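You operate a simulated robot arm through the tools that you are given. There is no shell and no other tool.

You run a simulated robot arm. Do the job below in one go: nothing can be reset, and whatever is moved stays where it is left.

TASK
Wipe the dye off the large sleeve with blue bands, then brush on developer.
Fine: no spray at this bench; teal cloth and white brush, each back in its spot; developer pot lid shut; the other sleeves keep their dye. Drop and damage nothing, leave nothing switched on. Set down upright: square white brush. A coat counts when it lies all over at full strength: go over it till it gets no stronger. What is to be rubbed or washed off counts as gone when no trace of it is left.

Only the result counts: the job must be done as asked and must still hold three seconds after the hand-in. Knocking over, shifting, dropping, spilling or breaking anything else fails it. A push-on lid holds only when it is set on centred and level and pressed home; a screw cap is set on level and turned clockwise until tight. Flat cloth is picked up by pressing the open fingertips on it (5 to 10 N) and closing them slowly along it; thin cloth reads only 2 to 8 mm in the jaws.

THE ROBOT
A 6-joint arm with a two-finger gripper, fixed in place. Base frame: the origin is at the foot of the arm, x ahead of it, y to its left, z up; the work surface is at about z = 0.844. Units: m, degrees, N and s.
With the tool pointing down near the work surface it reaches from about 0.14 to 0.68 m from the base axis. Its first joint turns from -66.0 to 66.0 degrees. Payload 2.45 kg.
The tool frame sits at the grasp point between the pads (the TCP): z along the fingers, y along the line on which they close. The tips reach 0.03 m beyond it. Largest opening 0.106 m; the body of the gripper starts 0.079 m behind the TCP.
Orientation is that of the tool frame in the base frame, as a unit quaternion [x, y, z, w]. With the fingers straight down and closing along the base's y, the tool's x points along the base's -x, its y along +y and its z along -z.

THE INTERFACE
- The arm moves only by the tool apply_moves. Its arguments are lists of equal length, an entry for each row: "claw": the gripper command, from -1 (shut) to 1 (fully open), values between in proportion; "slide": the shift along the tool's x, y, z in m, a list of three; "dr": the turn, a rotation vector about the tool's x, y, z in degrees, a list of three. In form: {"claw": [claw, ...], "slide": [[dx, dy, dz], ...], "dr": [[wx, wy, wz], ...]}. A call has 1 to 20 rows; each row shifts and turns the commanded pose from where the row before left it, along the tool's axes as they then stand. Each row takes 0.2 s and may step no farther than 0.05 m and 8.6 degrees from the row before; otherwise, or with a gripper value out of range, the whole call is refused. A pose out of reach is approached as far as the arm can. The call stops where the force on the tool passes 40 N (or 10 N more than at its start, if that is more) or the arm is blocked; 0.2 s more then pass. Each finger travels about 0.153 m/s and halts on what it meets, pressing with about 41 N; the grip force reading is that of the motor and also rises with nothing between the fingers. The clock runs only during rows and for 0.2 s after the last one: add rows that do not move to give the fingers time. The reply holds the time, the measured pose of the TCP, the force on the tool along the base axes, the opening and the grip force, in the units named above and with some noise, with the torque about the TCP (base axes, N m) and any sound that the robot's microphone picked up, and new pictures: "pictures" is both (left out), scene, wrist or none.
- Cameras (640 x 400 px; columns grow to the right, rows downward): "scene" is fixed at [0.0404, 0.4027, 1.4074]; the picture's right is [-0.88, -0.47, 0.00], its down [-0.25, 0.47, -0.85] and it looks along [0.40, -0.75, -0.53] (base axes); focal length 327 px, centre (320, 200). "wrist" rides on the gripper at [0.076, -0.002, -0.106] in the tool frame; the picture's right is [0.02, 1.00, 0.00], its down [-0.78, 0.02, -0.62] and it looks along [-0.62, 0.01, 0.78] (tool axes); focal length 247 px, centre (320, 200). There is no depth. A picture from a camera that has moved, and an enlarged one, comes with that camera's place and axes in the base frame and with its lens.
- inspect(camera, box): a new picture of the part [left, top, right, bottom] of that camera's present view, enlarged. The clock stands still meanwhile.
- finish_job(): hands the job in; it is judged then, once.

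Nothing tells you positions but the pictures and the camera data. Unless the task says otherwise, let go and move clear before handing in.

The tools are called by a JSON object that holds its "api" and its "payload". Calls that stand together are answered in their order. apply_moves: Moves the arm, as the interface text tells. Its arguments: {"type":"object","properties":{"claw":{"type":"array","items":{"type":"number"}},"slide":{"type":"array","items":{"type":"array","items":{"type":"number"}}},"dr":{"type":"array","items":{"type":"array","items":{"type":"number"}}},"pictures":{"type":"string","enum":["both","scene","wrist","none"]}},"required":["claw","slide","dr"]} The other tools are called the same way: inspect (camera, box) takes an enlarged picture of a part of a camera's view; finish_job () hands the job in.

At the start:

```text
t: 0.0
tcp_pos: [0.2595, -0.1555, 1.1956]
tool_rot: [0.0, 1.0, 0.001, 0.0]
wrist_force: [-0.3, -0.2, 0.0]
moment: [0.0, 0.01, -0.03]
gripper_width: 0.106
finger_force: 0.0
```

scene: 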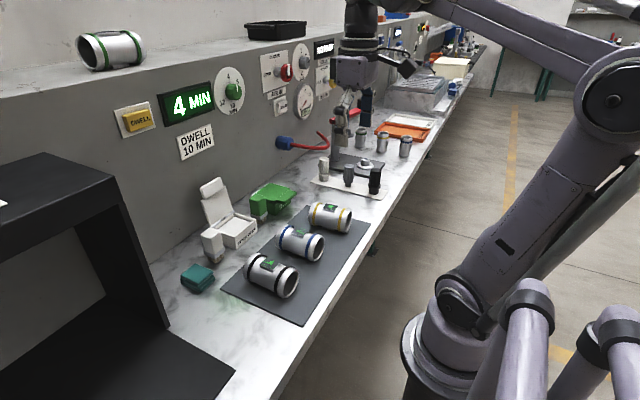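
wrist: 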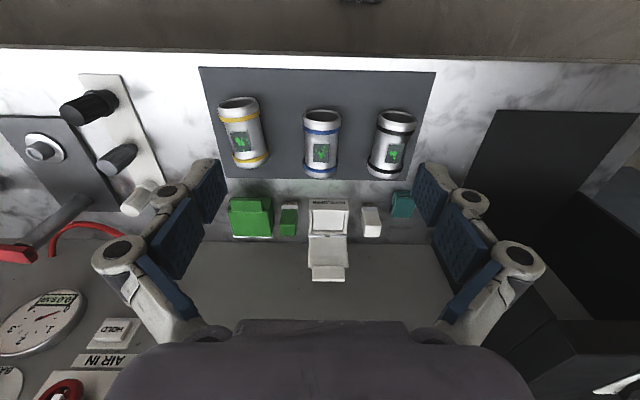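

I see three sleeves on a grey mat (yellow, blue and black bands), a teal cloth, a white pot with an open lid, a white brush and green items by the wall. I'll enlarge the views before moving.

{"api": "inspect", "payload": {"camera": "scene", "box": [170, 160, 390, 330]}}

{"api": "inspect", "payload": {"camera": "wrist", "box": [200, 60, 440, 290]}}

{"api": "inspect", "payload": {"camera": "scene", "box": [60, 20, 340, 200]}}

```text
2.35 times, centred on (280, 245) of scene
camera zoom: at [0.0404, 0.4027, 1.4074], right [-0.88, -0.47, 0.0], down [-0.25, 0.47, -0.85], along [0.4, -0.75, -0.53], focal length 769 px, centre (414, 94)
```

zoom: 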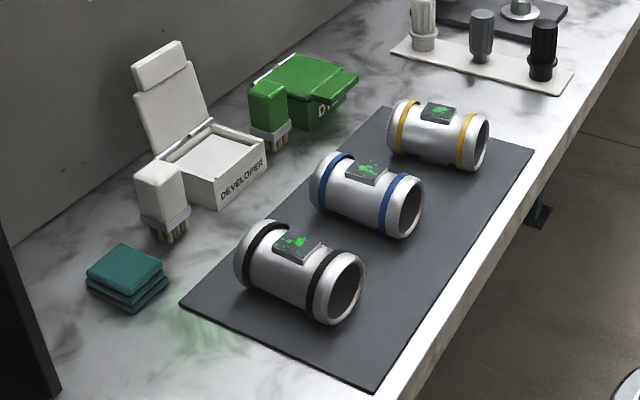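

```text
1.74 times, centred on (320, 175) of wrist
camera zoom: at [0.1842, -0.1569, 1.3011], right [-0.02, 1.0, 0.0], down [0.78, 0.02, 0.62], along [0.62, 0.01, -0.78], focal length 430 px, centre (320, 244)
```

zoom: 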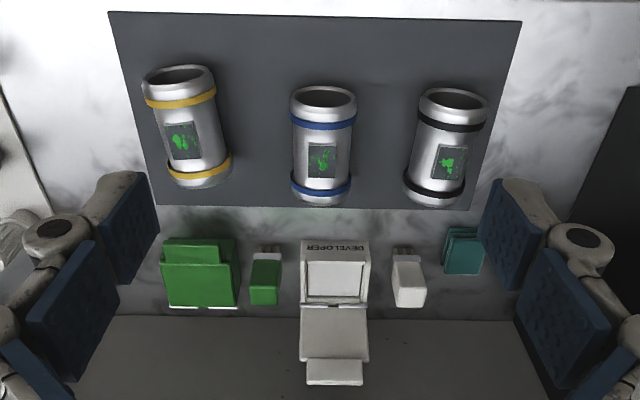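

```text
2.22 times, centred on (200, 110) of scene
camera zoom: at [0.0404, 0.4027, 1.4074], right [-0.88, -0.47, 0.0], down [-0.25, 0.47, -0.85], along [0.4, -0.75, -0.53], focal length 726 px, centre (587, 400)
```

zoom: 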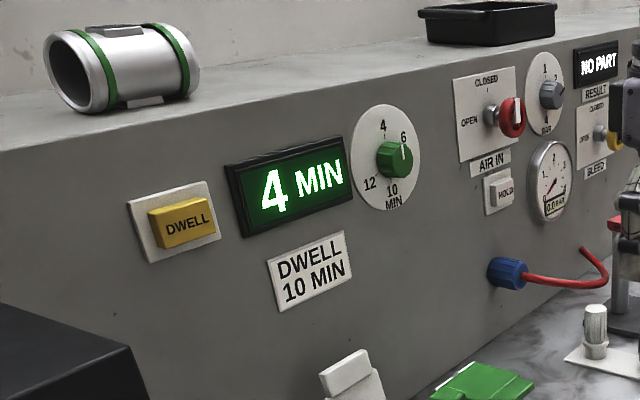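

The blue-banded sleeve lies about (0.385, -0.15) with a raised dark patch carrying green dye on its top. The teal folded cloth is near (0.53, 0.035), the white brush near (0.555, -0.035) and the open developer pot near (0.57, -0.13). I'll move the wrist camera closer for better positions.

{"api": "apply_moves", "payload": {"claw": [1, 1, 1, 1, 1, 1], "slide": [[-0.025, 0.025, 0.018], [-0.025, 0.025, 0.018], [-0.025, 0.025, 0.018], [-0.025, 0.025, 0.018], [-0.025, 0.025, 0.018], [0, 0, 0]], "dr": [[0, 0, 0], [0, 0, 0], [0, 0, 0], [0, 0, 0], [0, 0, 0], [0, 0, 0]]}}

```text
t: 1.4
tcp_pos: [0.3854, -0.029, 1.1075]
tool_rot: [-0.001, 1.0, 0.0, 0.0]
wrist_force: [-0.5, -0.4, -0.3]
moment: [0.06, 0.02, 0.02]
gripper_width: 0.1057
finger_force: 0.1
camera wrist: at [0.3088, -0.0312, 1.2129], right [-0.02, 1.0, 0.0], down [0.78, 0.02, 0.62], along [0.62, 0.01, -0.78], focal length 247 px, centre (320, 200)
```

scene: 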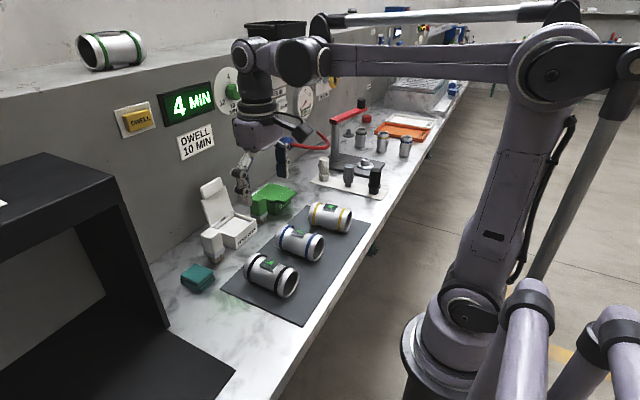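
wrist: 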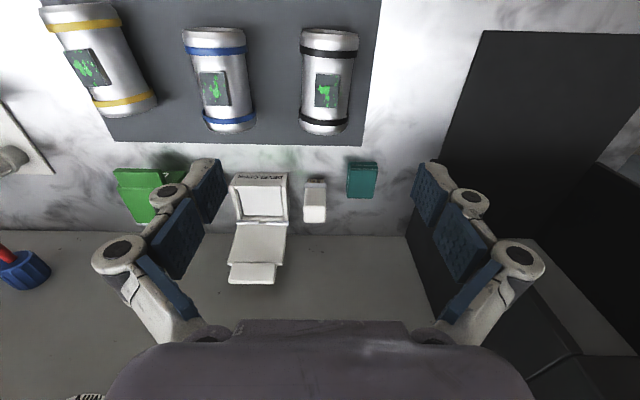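

{"api": "inspect", "payload": {"camera": "wrist", "box": [210, 140, 410, 290]}}

{"api": "inspect", "payload": {"camera": "wrist", "box": [160, 10, 380, 150]}}

{"api": "inspect", "payload": {"camera": "scene", "box": [170, 170, 270, 300]}}

{"api": "inspect", "payload": {"camera": "scene", "box": [250, 190, 350, 290]}}

```text
2.67 times, centred on (310, 215) of wrist
camera zoom: at [0.3088, -0.0312, 1.2129], right [-0.02, 1.0, 0.0], down [0.78, 0.02, 0.62], along [0.62, 0.01, -0.78], focal length 659 px, centre (347, 160)
```

zoom: 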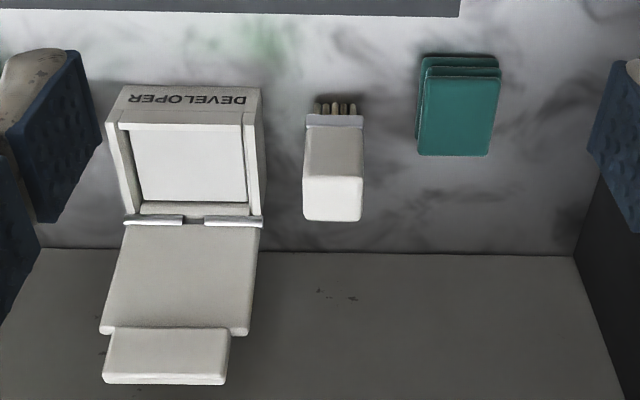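

```text
2.86 times, centred on (270, 80) of wrist
camera zoom: at [0.3088, -0.0312, 1.2129], right [-0.02, 1.0, 0.0], down [0.78, 0.02, 0.62], along [0.62, 0.01, -0.78], focal length 706 px, centre (463, 543)
```

zoom: 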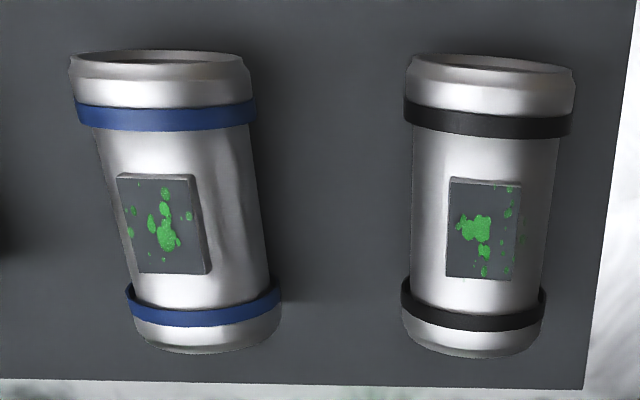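

```text
3.08 times, centred on (220, 235) of scene
camera zoom: at [0.0404, 0.4027, 1.4074], right [-0.88, -0.47, 0.0], down [-0.25, 0.47, -0.85], along [0.4, -0.75, -0.53], focal length 1005 px, centre (628, 92)
```

zoom: 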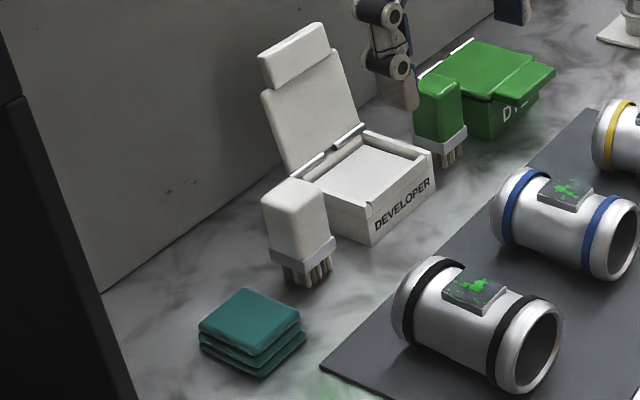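

```text
4.00 times, centred on (300, 240) of scene
camera zoom: at [0.0404, 0.4027, 1.4074], right [-0.88, -0.47, 0.0], down [-0.25, 0.47, -0.85], along [0.4, -0.75, -0.53], focal length 1307 px, centre (400, 40)
```

zoom: 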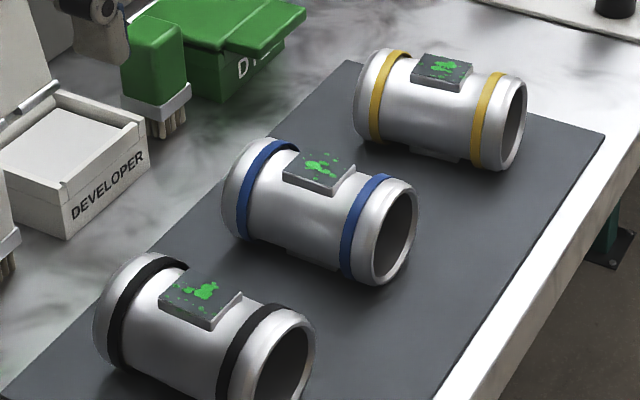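

The folded cloth pad sits at about (0.55, 0.047), the brush at (0.576, -0.036) and the pot centre at (0.584, -0.127) with its lid open toward the wall. I'll hover over the cloth for a precise look.

{"api": "apply_moves", "payload": {"claw": [1, 1, 1, 1, 1, 1], "slide": [[-0.0327, 0.015, 0.0255], [-0.0327, 0.015, 0.0255], [-0.0327, 0.015, 0.0255], [-0.0327, 0.015, 0.0255], [-0.0327, 0.015, 0.0255], [0, 0, 0]], "dr": [[0, 0, 0], [0, 0, 0], [0, 0, 0], [0, 0, 0], [0, 0, 0], [0, 0, 0]]}}

```text
t: 2.8
tcp_pos: [0.548, 0.0454, 0.9784]
tool_rot: [0.0, 1.0, 0.0, 0.0]
wrist_force: [0.3, 0.3, 0.1]
moment: [0.0, 0.0, 0.0]
gripper_width: 0.1062
finger_force: 0.1
camera wrist: at [0.4718, 0.0432, 1.0841], right [-0.02, 1.0, 0.0], down [0.78, 0.02, 0.62], along [0.62, 0.01, -0.78], focal length 247 px, centre (320, 200)
```

scene: 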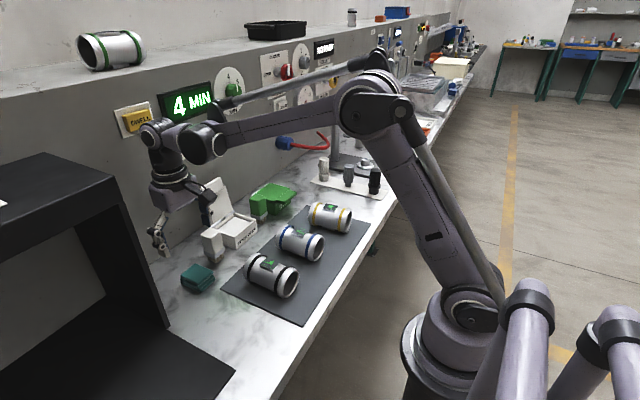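
wrist: 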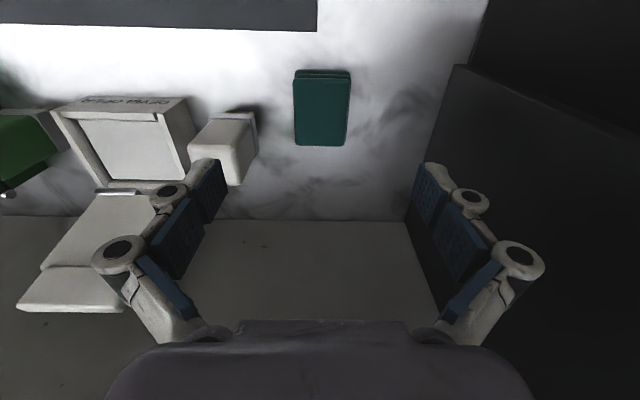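

{"api": "inspect", "payload": {"camera": "wrist", "box": [180, 50, 400, 190]}}

{"api": "inspect", "payload": {"camera": "scene", "box": [120, 160, 260, 300]}}

```text
2.86 times, centred on (290, 120) of wrist
camera zoom: at [0.4718, 0.0432, 1.0841], right [-0.02, 1.0, 0.0], down [0.78, 0.02, 0.62], along [0.62, 0.01, -0.78], focal length 706 px, centre (406, 429)
```

zoom: 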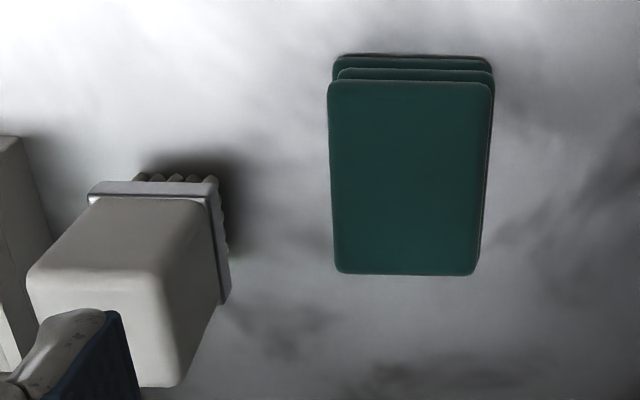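

```text
2.86 times, centred on (190, 230) of scene
camera zoom: at [0.0404, 0.4027, 1.4074], right [-0.88, -0.47, 0.0], down [-0.25, 0.47, -0.85], along [0.4, -0.75, -0.53], focal length 933 px, centre (691, 114)
```

zoom: 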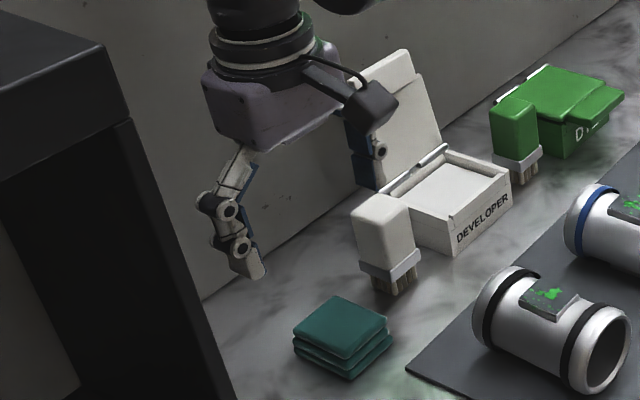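

The cloth is centred about (0.549, 0.0447), 0.047 m wide in y and about 0.02 m high. I'll narrow the jaws, shift a little away from the brush and go down around the pad.

{"api": "apply_moves", "payload": {"claw": [0.35, 0.35, 0.35, 0.35, 0.35], "slide": [[0.009, -0.0006, 0], [0, 0, 0.03], [0, 0, 0.03], [0, 0, 0.015], [0, 0, 0]], "dr": [[0, 0, 0], [0, 0, 0], [0, 0, 0], [0, 0, 0], [0, 0, 0]]}}

```text
t: 4.0
tcp_pos: [0.5389, 0.0461, 0.9035]
tool_rot: [0.0, 1.0, 0.0, 0.0]
wrist_force: [-0.5, -0.8, -0.5]
moment: [0.0, -0.02, -0.01]
gripper_width: 0.0715
finger_force: 0.1
camera wrist: at [0.462, 0.045, 1.0092], right [-0.02, 1.0, 0.0], down [0.78, 0.02, 0.62], along [0.62, 0.01, -0.78], focal length 247 px, centre (320, 200)
```

scene: 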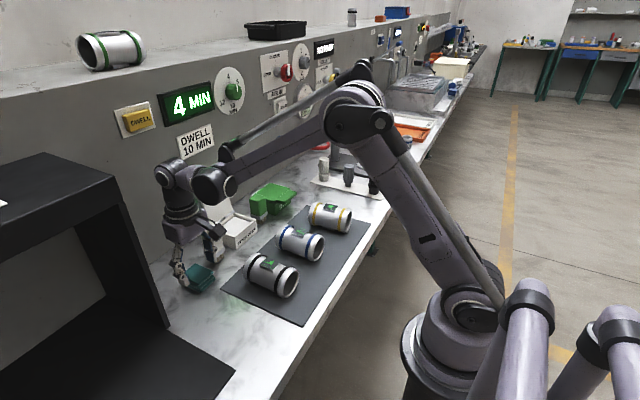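
wrist: 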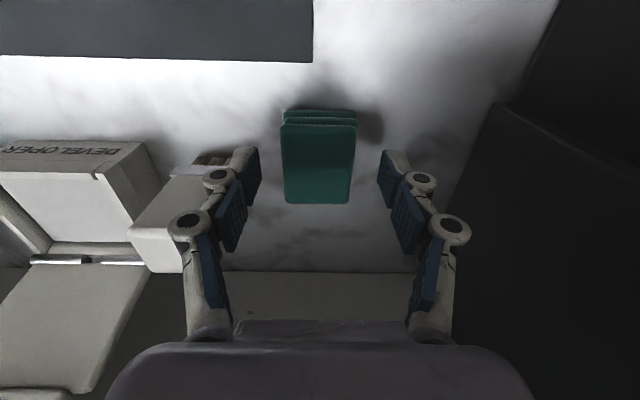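

{"api": "apply_moves", "payload": {"claw": [0.35, 0.35, 0.35], "slide": [[0, 0, 0.011], [0, 0, 0.011], [0, 0, 0]], "dr": [[0, 0, 0], [0, 0, 0], [0, 0, 0]]}}

{"api": "inspect", "payload": {"camera": "scene", "box": [140, 180, 260, 300]}}

```text
t: 4.8
tcp_pos: [0.5389, 0.0453, 0.8812]
tool_rot: [-0.001, 1.0, 0.001, 0.0]
wrist_force: [0.5, 0.7, -0.9]
moment: [0.02, 0.01, -0.01]
gripper_width: 0.0716
finger_force: 0.2
camera wrist: at [0.4622, 0.044, 0.9878], right [-0.02, 1.0, 0.0], down [0.78, 0.02, 0.62], along [0.62, 0.01, -0.78], focal length 247 px, centre (320, 200)
```

scene: 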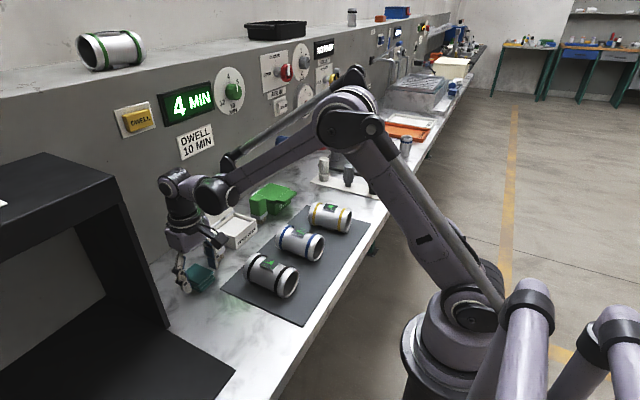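
wrist: 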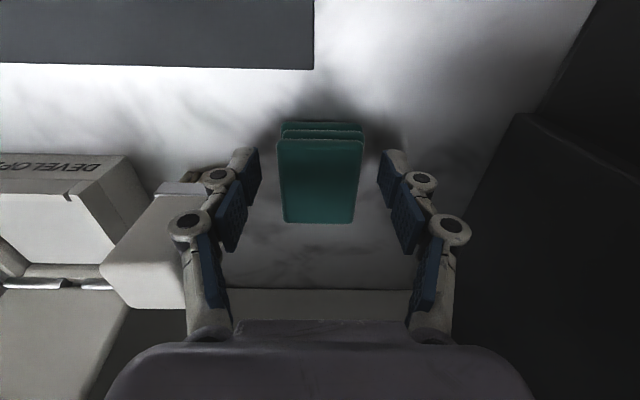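

```text
3.33 times, centred on (200, 240) of scene
camera zoom: at [0.0404, 0.4027, 1.4074], right [-0.88, -0.47, 0.0], down [-0.25, 0.47, -0.85], along [0.4, -0.75, -0.53], focal length 1089 px, centre (720, 67)
```

zoom: 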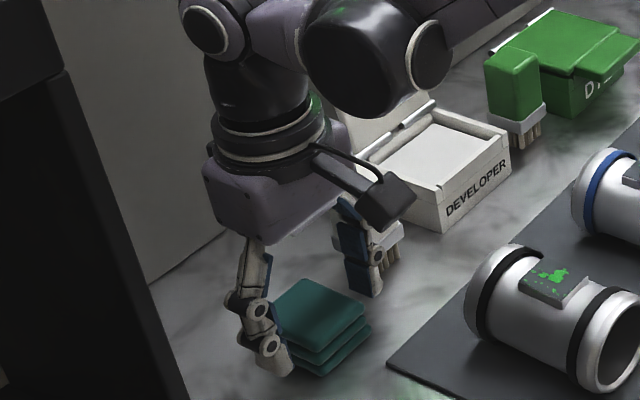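

{"api": "apply_moves", "payload": {"claw": [0.2, 0.05, -0.05, -0.12, -0.2, -0.3, -0.3], "slide": [[0, 0, 0], [0, 0, 0], [0, 0, 0], [0, 0, 0], [0, 0, 0], [0, 0, 0], [0, 0, 0]], "dr": [[0, 0, 0], [0, 0, 0], [0, 0, 0], [0, 0, 0], [0, 0, 0], [0, 0, 0], [0, 0, 0]]}}

```text
t: 6.4
tcp_pos: [0.5378, 0.0465, 0.8821]
tool_rot: [0.0, 1.0, 0.0, 0.0]
wrist_force: [0.5, 1.3, 6.6]
moment: [0.03, 0.0, 0.02]
gripper_width: 0.0487
finger_force: 41.4
camera wrist: at [0.4621, 0.0441, 0.9882], right [-0.02, 1.0, 0.0], down [0.78, 0.02, 0.62], along [0.62, 0.01, -0.78], focal length 247 px, centre (320, 200)
```

scene: 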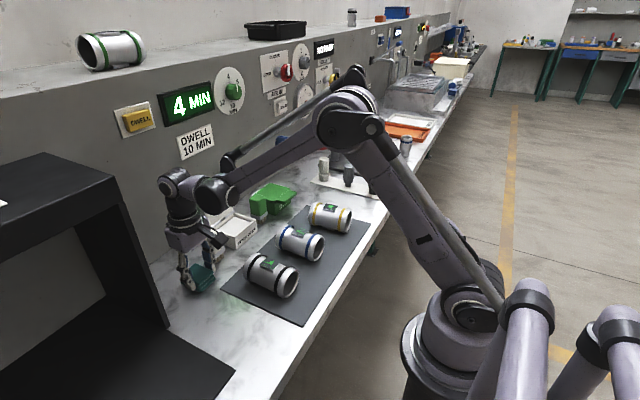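
wrist: 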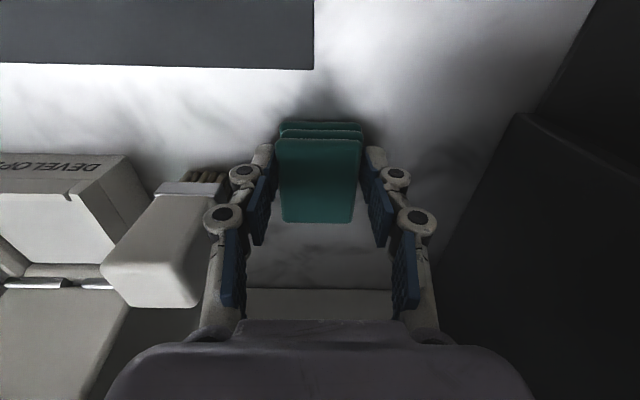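

The cloth is gripped at 49 mm with 41 N. I'll lift it and check the hold.

{"api": "apply_moves", "payload": {"claw": [-0.3, -0.3, -0.3, -0.3, -0.3], "slide": [[0, 0, -0.01], [0, 0, -0.03], [0, 0, -0.04], [0, 0, -0.03], [0, 0, 0]], "dr": [[0, 0, 0], [0, 0, 0], [0, 0, 0], [0, 0, 0], [0, 0, 0]]}}

{"api": "inspect", "payload": {"camera": "wrist", "box": [200, 90, 440, 260]}}

{"api": "inspect", "payload": {"camera": "scene", "box": [130, 160, 260, 300]}}

```text
t: 7.6
tcp_pos: [0.5389, 0.0453, 0.9929]
tool_rot: [0.0, 1.0, 0.0, 0.0]
wrist_force: [0.2, 0.2, 0.1]
moment: [0.0, -0.01, 0.03]
gripper_width: 0.037
finger_force: 0.0
camera wrist: at [0.4634, 0.0437, 1.0993], right [-0.02, 1.0, 0.0], down [0.78, 0.02, 0.62], along [0.62, 0.01, -0.78], focal length 247 px, centre (320, 200)
```

scene: 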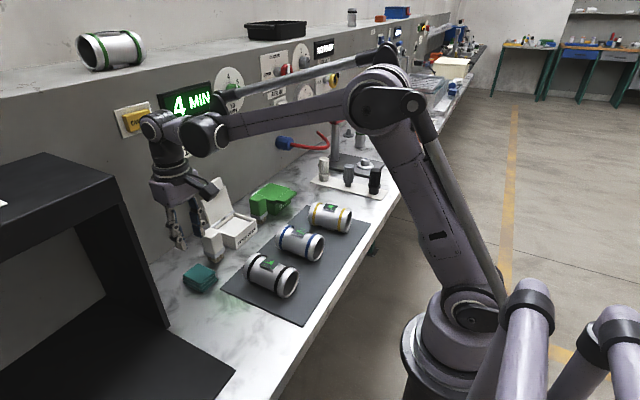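
wrist: 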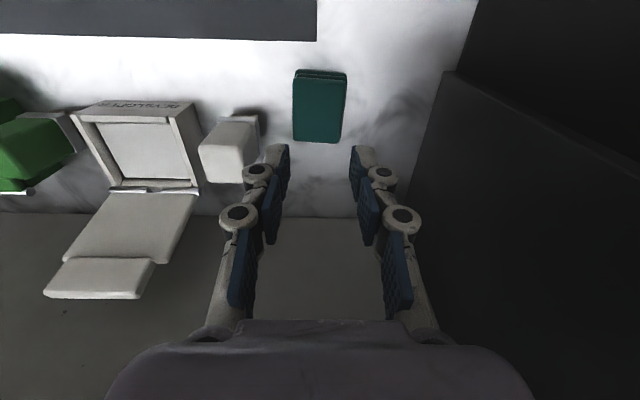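

```text
2.35 times, centred on (320, 175) of wrist
camera zoom: at [0.4634, 0.0437, 1.0993], right [-0.02, 1.0, 0.0], down [0.78, 0.02, 0.62], along [0.62, 0.01, -0.78], focal length 581 px, centre (320, 259)
```

zoom: 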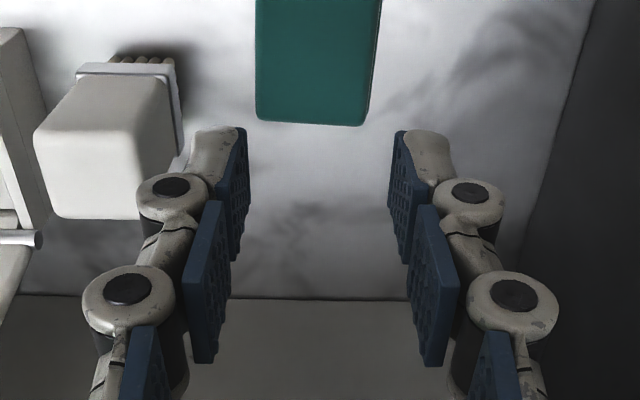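

```text
2.86 times, centred on (195, 230) of scene
camera zoom: at [0.0404, 0.4027, 1.4074], right [-0.88, -0.47, 0.0], down [-0.25, 0.47, -0.85], along [0.4, -0.75, -0.53], focal length 933 px, centre (677, 114)
```

zoom: 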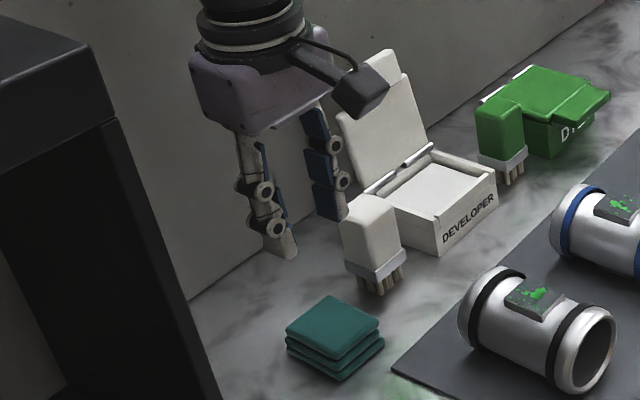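

The jaws closed further on the lift, so the cloth slipped out and is still on the table. I'll check how it lies now.

{"api": "inspect", "payload": {"camera": "wrist", "box": [240, 50, 400, 150]}}

{"api": "inspect", "payload": {"camera": "scene", "box": [170, 250, 230, 300]}}

```text
4.00 times, centred on (320, 100) of wrist
camera zoom: at [0.4634, 0.0437, 1.0993], right [-0.02, 1.0, 0.0], down [0.78, 0.02, 0.62], along [0.62, 0.01, -0.78], focal length 988 px, centre (320, 600)
```

zoom: 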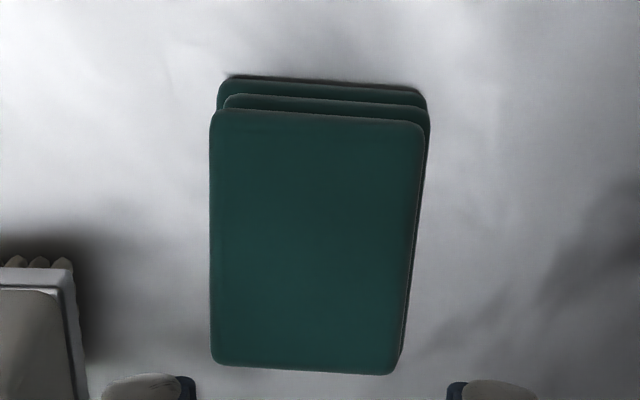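

```text
8.00 times, centred on (200, 275) of scene
camera zoom: at [0.0404, 0.4027, 1.4074], right [-0.88, -0.47, 0.0], down [-0.25, 0.47, -0.85], along [0.4, -0.75, -0.53], focal length 2614 px, centre (1280, -400)
```

zoom: 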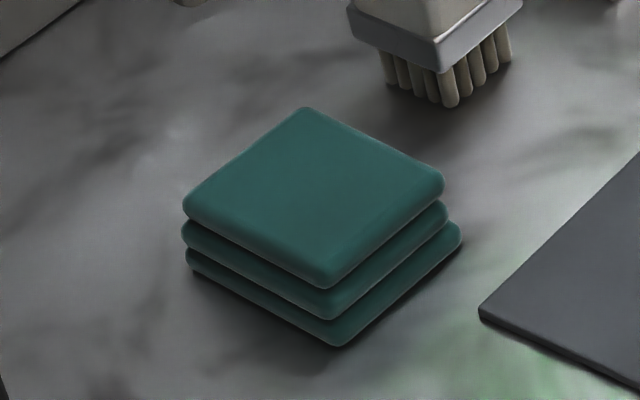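

The pad turned about 2.6° and moved a few millimetres. I'll go back with tips lower, centred and turned to match, and grip again more firmly.

{"api": "apply_moves", "payload": {"claw": [0.1, 0.1, 0.1, 0.1, 0.1, 0.1], "slide": [[-0.004, -0.0026, 0], [0, 0, 0.03], [0, 0, 0.035], [0, 0, 0.03], [0, 0, 0.016], [0, 0, 0]], "dr": [[0, 0, 2.6], [0, 0, 0], [0, 0, 0], [0, 0, 0], [0, 0, 0], [0, 0, 0]]}}

{"api": "inspect", "payload": {"camera": "wrist", "box": [200, 90, 440, 260]}}

{"api": "inspect", "payload": {"camera": "scene", "box": [150, 220, 250, 310]}}

```text
t: 9.0
tcp_pos: [0.5429, 0.0419, 0.8793]
tool_rot: [0.022, 1.0, 0.0, 0.0]
wrist_force: [0.8, -0.4, -0.1]
moment: [0.01, -0.01, 0.04]
gripper_width: 0.0585
finger_force: 0.1
camera wrist: at [0.4666, 0.0438, 0.9859], right [0.02, 1.0, 0.0], down [0.78, -0.02, 0.62], along [0.62, -0.01, -0.78], focal length 247 px, centre (320, 200)
```

scene: 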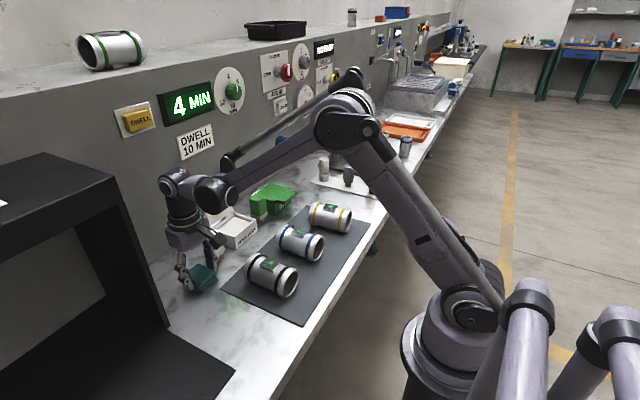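
wrist: 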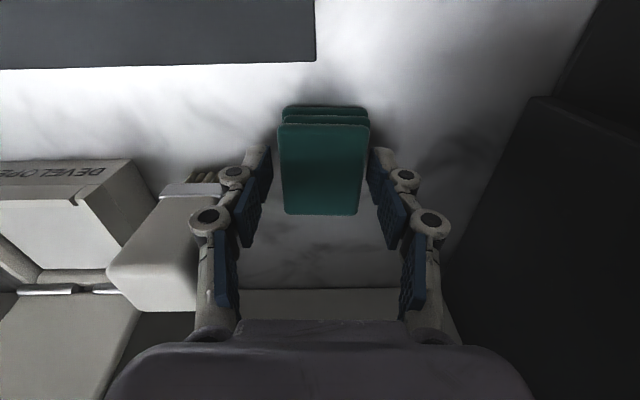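

```text
2.35 times, centred on (320, 175) of wrist
camera zoom: at [0.4666, 0.0438, 0.9859], right [0.02, 1.0, 0.0], down [0.78, -0.02, 0.62], along [0.62, -0.01, -0.78], focal length 581 px, centre (320, 259)
```

zoom: 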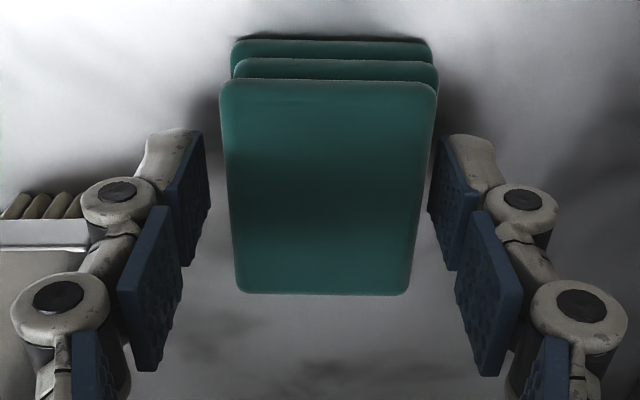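

```text
4.44 times, centred on (200, 265) of scene
camera zoom: at [0.0404, 0.4027, 1.4074], right [-0.88, -0.47, 0.0], down [-0.25, 0.47, -0.85], along [0.4, -0.75, -0.53], focal length 1452 px, centre (853, -89)
```

zoom: 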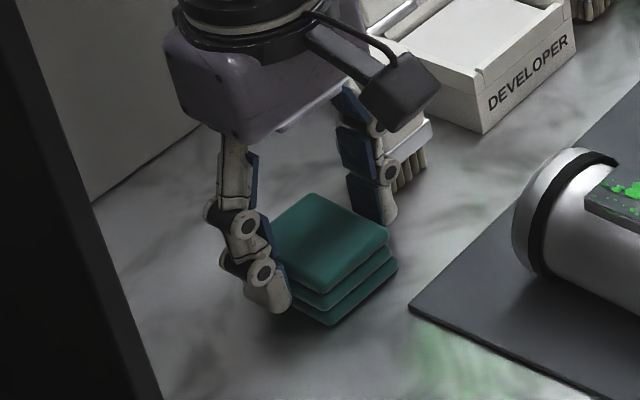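

{"api": "apply_moves", "payload": {"claw": [0.1, 0.1, 0.0, -0.06, -0.12, -0.18, -0.25, -0.4], "slide": [[0, 0, 0.003], [0, 0, 0], [0, 0, 0], [0, 0, 0], [0, 0, 0], [0, 0, 0], [0, 0, 0], [0, 0, 0]], "dr": [[0, 0, 0], [0, 0, 0], [0, 0, 0], [0, 0, 0], [0, 0, 0], [0, 0, 0], [0, 0, 0], [0, 0, 0]]}}

{"api": "inspect", "payload": {"camera": "wrist", "box": [200, 90, 440, 260]}}

```text
t: 10.8
tcp_pos: [0.543, 0.0418, 0.8769]
tool_rot: [0.023, 1.0, -0.001, 0.0]
wrist_force: [0.8, 0.7, 3.9]
moment: [0.0, 0.0, -0.01]
gripper_width: 0.0486
finger_force: 41.3
camera wrist: at [0.4671, 0.0437, 0.9832], right [0.02, 1.0, 0.0], down [0.78, -0.02, 0.62], along [0.62, -0.01, -0.78], focal length 247 px, centre (320, 200)
```

scene: 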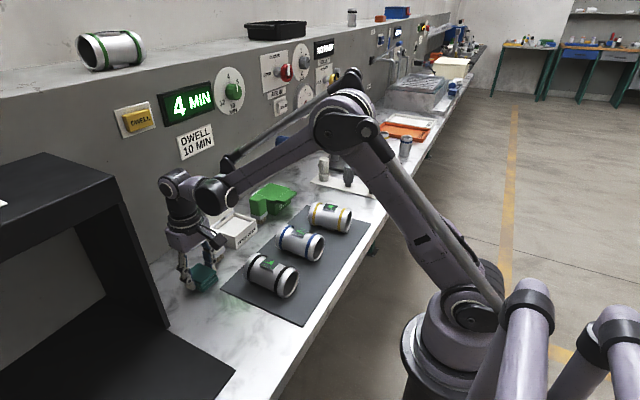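
wrist: 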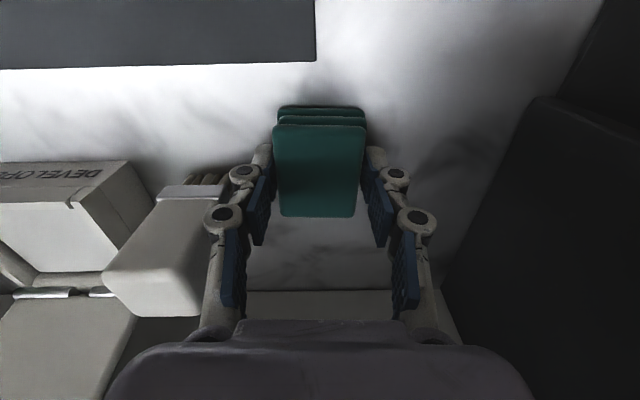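

```text
2.35 times, centred on (320, 175) of wrist
camera zoom: at [0.4671, 0.0437, 0.9832], right [0.02, 1.0, 0.0], down [0.78, -0.02, 0.62], along [0.62, -0.01, -0.78], focal length 581 px, centre (320, 259)
```

zoom: 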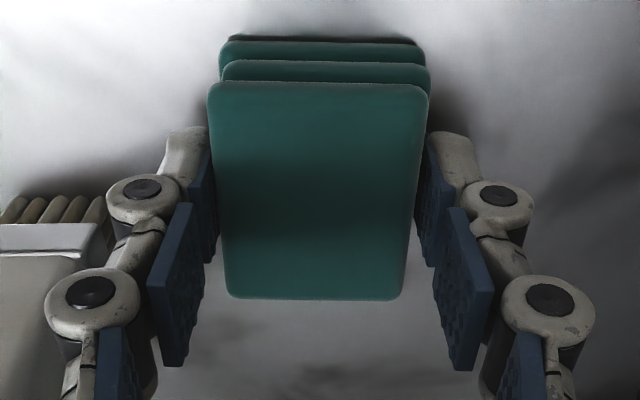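

{"api": "apply_moves", "payload": {"claw": [-0.5, -0.5, -0.5, -0.5], "slide": [[0, 0, -0.002], [0, 0, -0.002], [0, 0, -0.002], [0, 0, 0]], "dr": [[0, 0, 0], [0, 0, 0], [0, 0, 0], [0, 0, 0]], "pictures": "wrist"}}

{"api": "inspect", "payload": {"camera": "scene", "box": [150, 220, 250, 310]}}

```text
t: 11.8
tcp_pos: [0.5444, 0.0411, 0.8831]
tool_rot: [0.023, 1.0, 0.0, 0.0]
wrist_force: [0.5, -0.4, -1.1]
moment: [-0.01, -0.01, 0.01]
gripper_width: 0.0485
finger_force: 41.2
camera wrist: at [0.4675, 0.0427, 0.989], right [0.02, 1.0, 0.0], down [0.78, -0.02, 0.62], along [0.62, -0.01, -0.78], focal length 247 px, centre (320, 200)
```

wrist: 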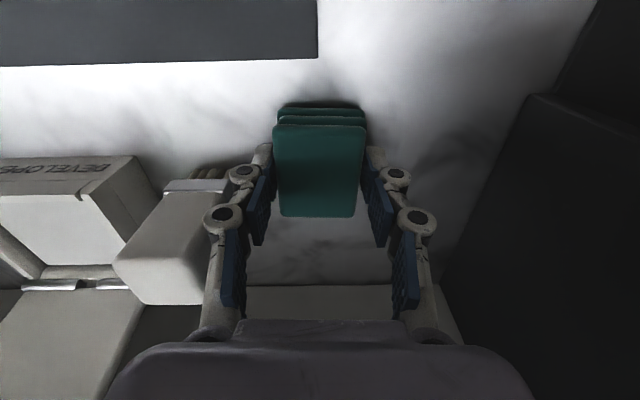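

```text
4.44 times, centred on (200, 265) of scene
camera zoom: at [0.0404, 0.4027, 1.4074], right [-0.88, -0.47, 0.0], down [-0.25, 0.47, -0.85], along [0.4, -0.75, -0.53], focal length 1452 px, centre (853, -89)
```

zoom: 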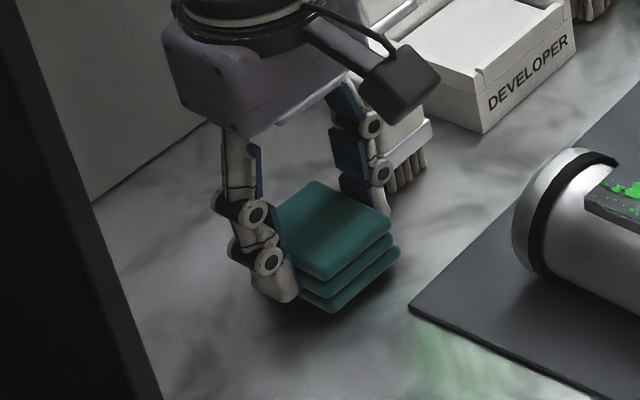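

The cloth now lifts with the jaws. I'll raise it gently to a safe height.

{"api": "apply_moves", "payload": {"claw": [-0.6, -0.6, -0.6, -0.6, -0.6, -0.6, -0.6, -0.6, -0.6, -0.6], "slide": [[0, 0, -0.005], [0, 0, -0.008], [0, 0, -0.012], [0, 0, -0.015], [0, 0, -0.015], [0, 0, -0.015], [0, 0, -0.015], [0, 0, -0.01], [0, 0, -0.005], [0, 0, 0]], "dr": [[0, 0, 0], [0, 0, 0], [0, 0, 0], [0, 0, 0], [0, 0, 0], [0, 0, 0], [0, 0, 0], [0, 0, 0], [0, 0, 0], [0, 0, 0]]}}

{"api": "inspect", "payload": {"camera": "wrist", "box": [200, 90, 440, 260]}}

{"api": "inspect", "payload": {"camera": "scene", "box": [130, 180, 230, 280]}}

```text
t: 14.0
tcp_pos: [0.5435, 0.0425, 0.9831]
tool_rot: [0.023, 1.0, 0.0, 0.001]
wrist_force: [-0.3, 0.3, 0.6]
moment: [0.01, 0.0, -0.03]
gripper_width: 0.0488
finger_force: 40.7
camera wrist: at [0.4672, 0.0441, 1.0891], right [0.02, 1.0, 0.0], down [0.78, -0.02, 0.62], along [0.62, -0.01, -0.78], focal length 247 px, centre (320, 200)
```

scene: 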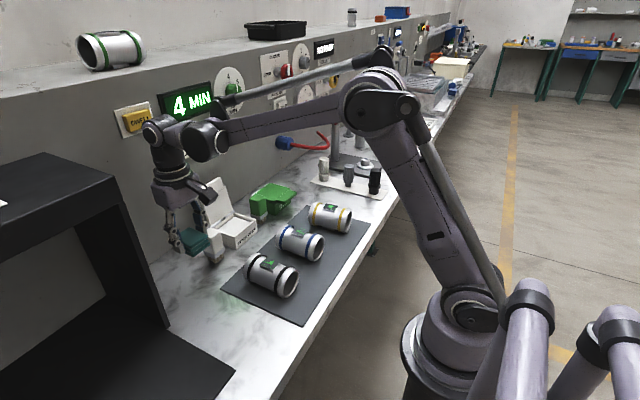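
wrist: 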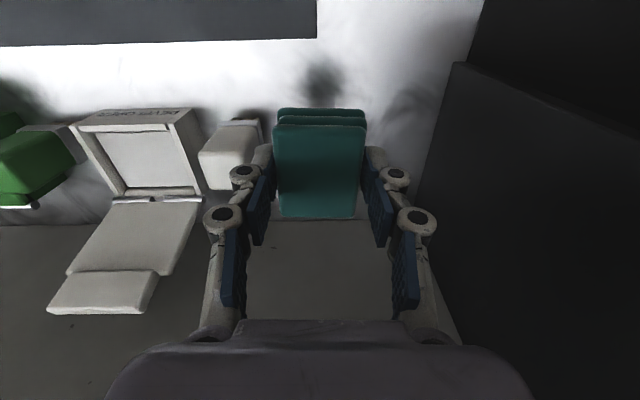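

```text
2.35 times, centred on (320, 175) of wrist
camera zoom: at [0.4672, 0.0441, 1.0891], right [0.02, 1.0, 0.0], down [0.78, -0.02, 0.62], along [0.62, -0.01, -0.78], focal length 581 px, centre (320, 259)
```

zoom: 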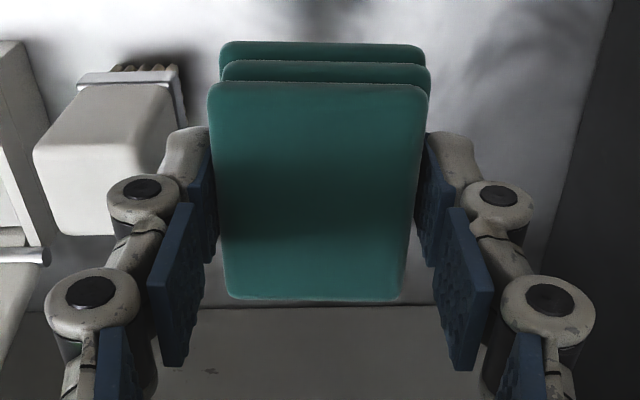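

```text
4.00 times, centred on (180, 230) of scene
camera zoom: at [0.0404, 0.4027, 1.4074], right [-0.88, -0.47, 0.0], down [-0.25, 0.47, -0.85], along [0.4, -0.75, -0.53], focal length 1307 px, centre (880, 80)
```

zoom: 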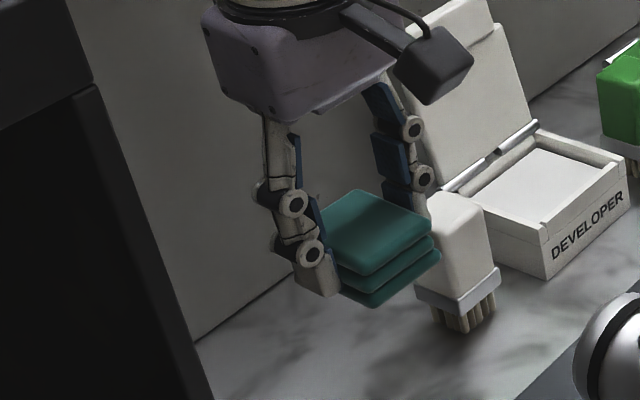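

The cloth is held firmly, square between the pads. I'll square the tool up again and carry it over the blue-banded sleeve.

{"api": "apply_moves", "payload": {"claw": [-0.6, -0.6, -0.6, -0.6, -0.6, -0.6, -0.6, -0.6, -0.6], "slide": [[0, 0, -0.005], [0.015, -0.019, 0], [0.025, -0.031, 0], [0.03, -0.0375, 0], [0.03, -0.0375, 0], [0.025, -0.031, 0], [0.02, -0.025, 0], [0.01, -0.0125, 0], [0, 0, 0]], "dr": [[0, 0, -2.6], [0, 0, 0], [0, 0, 0], [0, 0, 0], [0, 0, 0], [0, 0, 0], [0, 0, 0], [0, 0, 0], [0, 0, 0]]}}

{"api": "inspect", "payload": {"camera": "scene", "box": [240, 180, 360, 300]}}

{"api": "inspect", "payload": {"camera": "wrist", "box": [200, 20, 440, 220]}}

```text
t: 16.0
tcp_pos: [0.392, -0.151, 0.989]
tool_rot: [-0.001, 1.0, 0.0, 0.0]
wrist_force: [0.3, 0.3, -1.9]
moment: [-0.02, -0.01, 0.0]
gripper_width: 0.0485
finger_force: 40.8
camera wrist: at [0.3157, -0.1534, 1.0953], right [-0.02, 1.0, 0.0], down [0.78, 0.02, 0.62], along [0.62, 0.01, -0.78], focal length 247 px, centre (320, 200)
```

scene: 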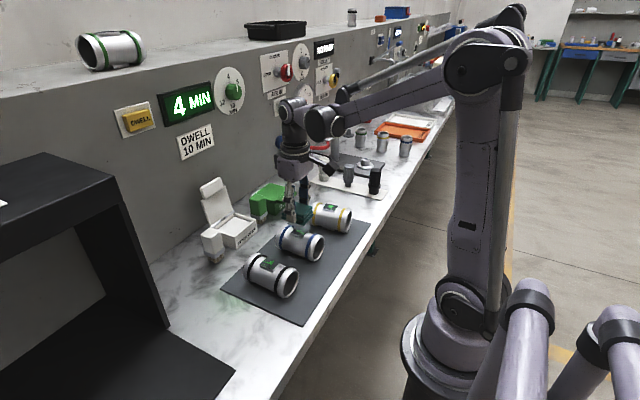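
wrist: 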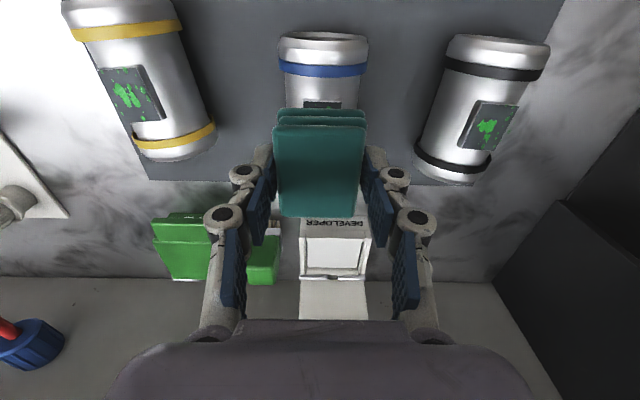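

```text
3.33 times, centred on (300, 240) of scene
camera zoom: at [0.0404, 0.4027, 1.4074], right [-0.88, -0.47, 0.0], down [-0.25, 0.47, -0.85], along [0.4, -0.75, -0.53], focal length 1089 px, centre (387, 67)
```

zoom: 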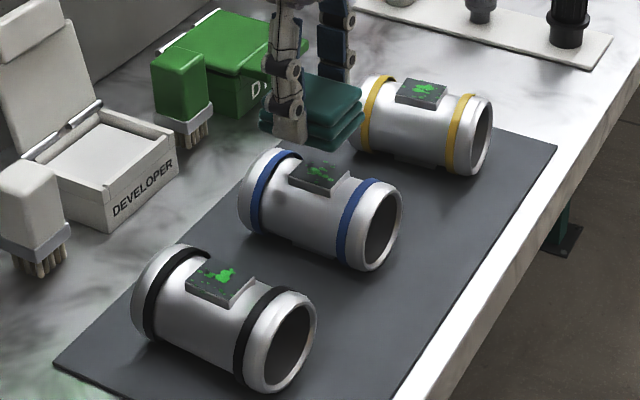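

```text
2.00 times, centred on (320, 120) of wrist
camera zoom: at [0.3157, -0.1534, 1.0953], right [-0.02, 1.0, 0.0], down [0.78, 0.02, 0.62], along [0.62, 0.01, -0.78], focal length 494 px, centre (320, 360)
```

zoom: 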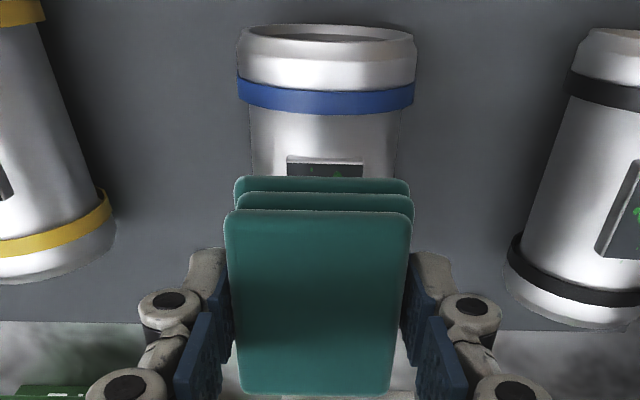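

The cloth is centred over the blue sleeve's patch (near edge about x 0.372, centre y -0.151). I'll lower it until light contact.

{"api": "apply_moves", "payload": {"claw": [-0.6, -0.6, -0.6, -0.6], "slide": [[0.001, 0, 0.015], [0, 0, 0.012], [0, 0, 0.006], [0, 0, 0]], "dr": [[0, 0, 0], [0, 0, 0], [0, 0, 0], [0, 0, 0]], "pictures": "none"}}

{"api": "inspect", "payload": {"camera": "scene", "box": [250, 190, 350, 280]}}

```text
t: 17.0
tcp_pos: [0.3884, -0.1514, 0.9542]
tool_rot: [0.0, 1.0, 0.0, 0.0]
wrist_force: [0.6, -0.3, -0.3]
moment: [-0.02, 0.0, -0.02]
gripper_width: 0.0486
finger_force: 40.9
```

```text
4.44 times, centred on (300, 235) of scene
camera zoom: at [0.0404, 0.4027, 1.4074], right [-0.88, -0.47, 0.0], down [-0.25, 0.47, -0.85], along [0.4, -0.75, -0.53], focal length 1452 px, centre (409, 44)
```

zoom: 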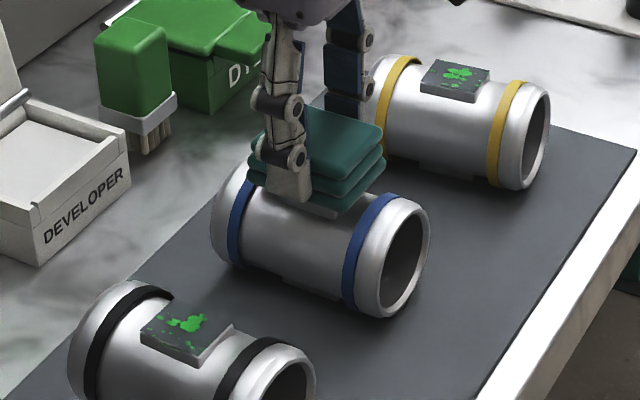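

{"api": "apply_moves", "payload": {"claw": [-0.6, -0.6, -0.6, -0.6], "slide": [[0, 0, 0.0015], [0, 0, 0.0015], [0, 0, 0.0015], [0, 0, 0]], "dr": [[0, 0, 0], [0, 0, 0], [0, 0, 0], [0, 0, 0]], "pictures": "none"}}

```text
t: 18.0
tcp_pos: [0.3888, -0.1504, 0.95]
tool_rot: [0.0, 1.0, 0.0, 0.0]
wrist_force: [-0.2, 0.3, 0.0]
moment: [-0.01, -0.01, 0.0]
gripper_width: 0.0487
finger_force: 41.1
```

{"api": "apply_moves", "payload": {"claw": [-0.6, -0.6, -0.6, -0.6], "slide": [[0, 0, 0.001], [0, 0, 0.001], [0, 0, 0.001], [0, 0, 0]], "dr": [[0, 0, 0], [0, 0, 0], [0, 0, 0], [0, 0, 0]], "pictures": "none"}}

```text
t: 18.8
tcp_pos: [0.3888, -0.151, 0.9489]
tool_rot: [0.0, 1.0, 0.0, 0.0]
wrist_force: [-1.6, 0.7, 11.8]
moment: [0.08, 0.05, 0.02]
gripper_width: 0.0485
finger_force: 41.1
stopped in row 4: the force on the tool passed its limit at 44 N (the readings are from after the stop); the commanded pose is now the measured one
```

Contact is at TCP z about 0.949 with roughly 12 N. I'll rub with short strokes along the sleeve axis.

{"api": "apply_moves", "payload": {"claw": [-0.6, -0.6, -0.6, -0.6, -0.6, -0.6, -0.6, -0.6], "slide": [[0.004, 0, 0], [0.004, 0, 0], [-0.004, 0, 0], [-0.004, 0, 0], [-0.004, 0, 0], [-0.004, 0, 0], [0.004, 0, 0], [0.004, 0, 0]], "dr": [[0, 0, 0], [0, 0, 0], [0, 0, 0], [0, 0, 0], [0, 0, 0], [0, 0, 0], [0, 0, 0], [0, 0, 0]], "pictures": "scene"}}

{"api": "inspect", "payload": {"camera": "scene", "box": [250, 190, 350, 280]}}

```text
t: 20.6
tcp_pos: [0.3905, -0.1502, 0.9496]
tool_rot: [-0.001, 1.0, 0.0, 0.0]
wrist_force: [-0.3, -0.7, -1.3]
moment: [-0.04, 0.01, 0.0]
gripper_width: 0.0484
finger_force: 41.1
```

scene: 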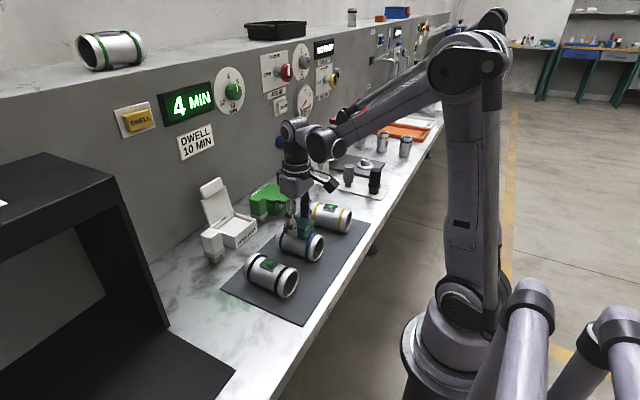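

```text
4.44 times, centred on (300, 235) of scene
camera zoom: at [0.0404, 0.4027, 1.4074], right [-0.88, -0.47, 0.0], down [-0.25, 0.47, -0.85], along [0.4, -0.75, -0.53], focal length 1452 px, centre (409, 44)
```

zoom: 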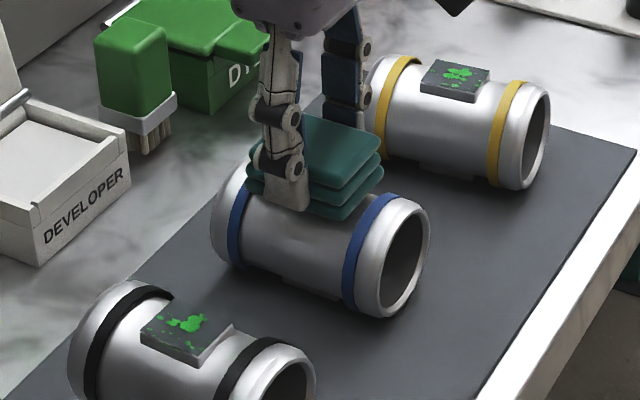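

{"api": "apply_moves", "payload": {"claw": [-0.6, -0.6, -0.6], "slide": [[0, 0, 0.0004], [0, 0, 0.0003], [0, 0, 0]], "dr": [[0, 0, 0], [0, 0, 0], [0, 0, 0]], "pictures": "none"}}

```text
t: 21.4
tcp_pos: [0.3899, -0.1504, 0.9478]
tool_rot: [0.0, 1.0, 0.001, 0.001]
wrist_force: [3.2, 3.0, 39.9]
moment: [0.11, 0.02, 0.01]
gripper_width: 0.0487
finger_force: 41.4
```

{"api": "apply_moves", "payload": {"claw": [-0.6, -0.6, -0.6], "slide": [[0, 0, -0.0003], [0, 0, -0.0002], [0, 0, 0]], "dr": [[0, 0, 0], [0, 0, 0], [0, 0, 0]], "pictures": "none"}}

```text
t: 22.2
tcp_pos: [0.3895, -0.1519, 0.9482]
tool_rot: [-0.001, 1.0, 0.001, 0.001]
wrist_force: [-0.2, 6.7, 40.4]
moment: [0.26, 0.02, -0.02]
gripper_width: 0.0489
finger_force: 41.0
```

{"api": "apply_moves", "payload": {"claw": [-0.6, -0.6, -0.6], "slide": [[0, 0, -0.0004], [0, 0, -0.0003], [0, 0, 0]], "dr": [[0, 0, 0], [0, 0, 0], [0, 0, 0]], "pictures": "none"}}

```text
t: 23.0
tcp_pos: [0.3897, -0.1523, 0.948]
tool_rot: [0.0, 1.0, -0.001, 0.001]
wrist_force: [1.7, 0.9, 2.3]
moment: [0.04, -0.1, 0.0]
gripper_width: 0.0487
finger_force: 41.3
```

{"api": "apply_moves", "payload": {"claw": [-0.6, -0.6, -0.6, -0.6, -0.6], "slide": [[0, 0, 0.0002], [0.004, 0, 0], [0.004, 0, 0], [-0.004, 0, 0], [-0.004, 0, 0]], "dr": [[0, 0, 0], [0, 0, 0], [0, 0, 0], [0, 0, 0], [0, 0, 0]], "pictures": "none"}}

```text
t: 24.2
tcp_pos: [0.3882, -0.1513, 0.9491]
tool_rot: [0.001, 1.0, 0.0, -0.001]
wrist_force: [-8.9, 1.1, 15.9]
moment: [-0.04, 0.22, 0.02]
gripper_width: 0.0485
finger_force: 40.9
```

{"api": "apply_moves", "payload": {"claw": [-0.6, -0.6, -0.6, -0.6, -0.6, -0.6, -0.6, -0.6], "slide": [[-0.004, 0, 0], [-0.004, 0, 0], [0.004, 0, 0], [0.004, 0, 0], [0.004, 0, 0], [0.004, 0, 0], [-0.004, 0, 0], [-0.004, 0, 0]], "dr": [[0, 0, 0], [0, 0, 0], [0, 0, 0], [0, 0, 0], [0, 0, 0], [0, 0, 0], [0, 0, 0], [0, 0, 0]], "pictures": "none"}}

{"api": "inspect", "payload": {"camera": "scene", "box": [250, 190, 350, 280]}}

```text
t: 26.0
tcp_pos: [0.3888, -0.1503, 0.9487]
tool_rot: [0.0, 1.0, 0.0, -0.001]
wrist_force: [-5.0, 0.6, 8.7]
moment: [0.0, 0.12, 0.05]
gripper_width: 0.0488
finger_force: 40.5
```

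```text
4.44 times, centred on (300, 235) of scene
camera zoom: at [0.0401, 0.4027, 1.4074], right [-0.88, -0.47, 0.0], down [-0.25, 0.47, -0.85], along [0.4, -0.75, -0.53], focal length 1452 px, centre (409, 44)
```

zoom: 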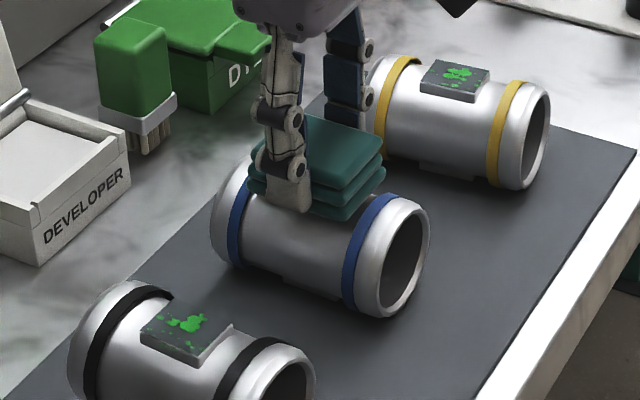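

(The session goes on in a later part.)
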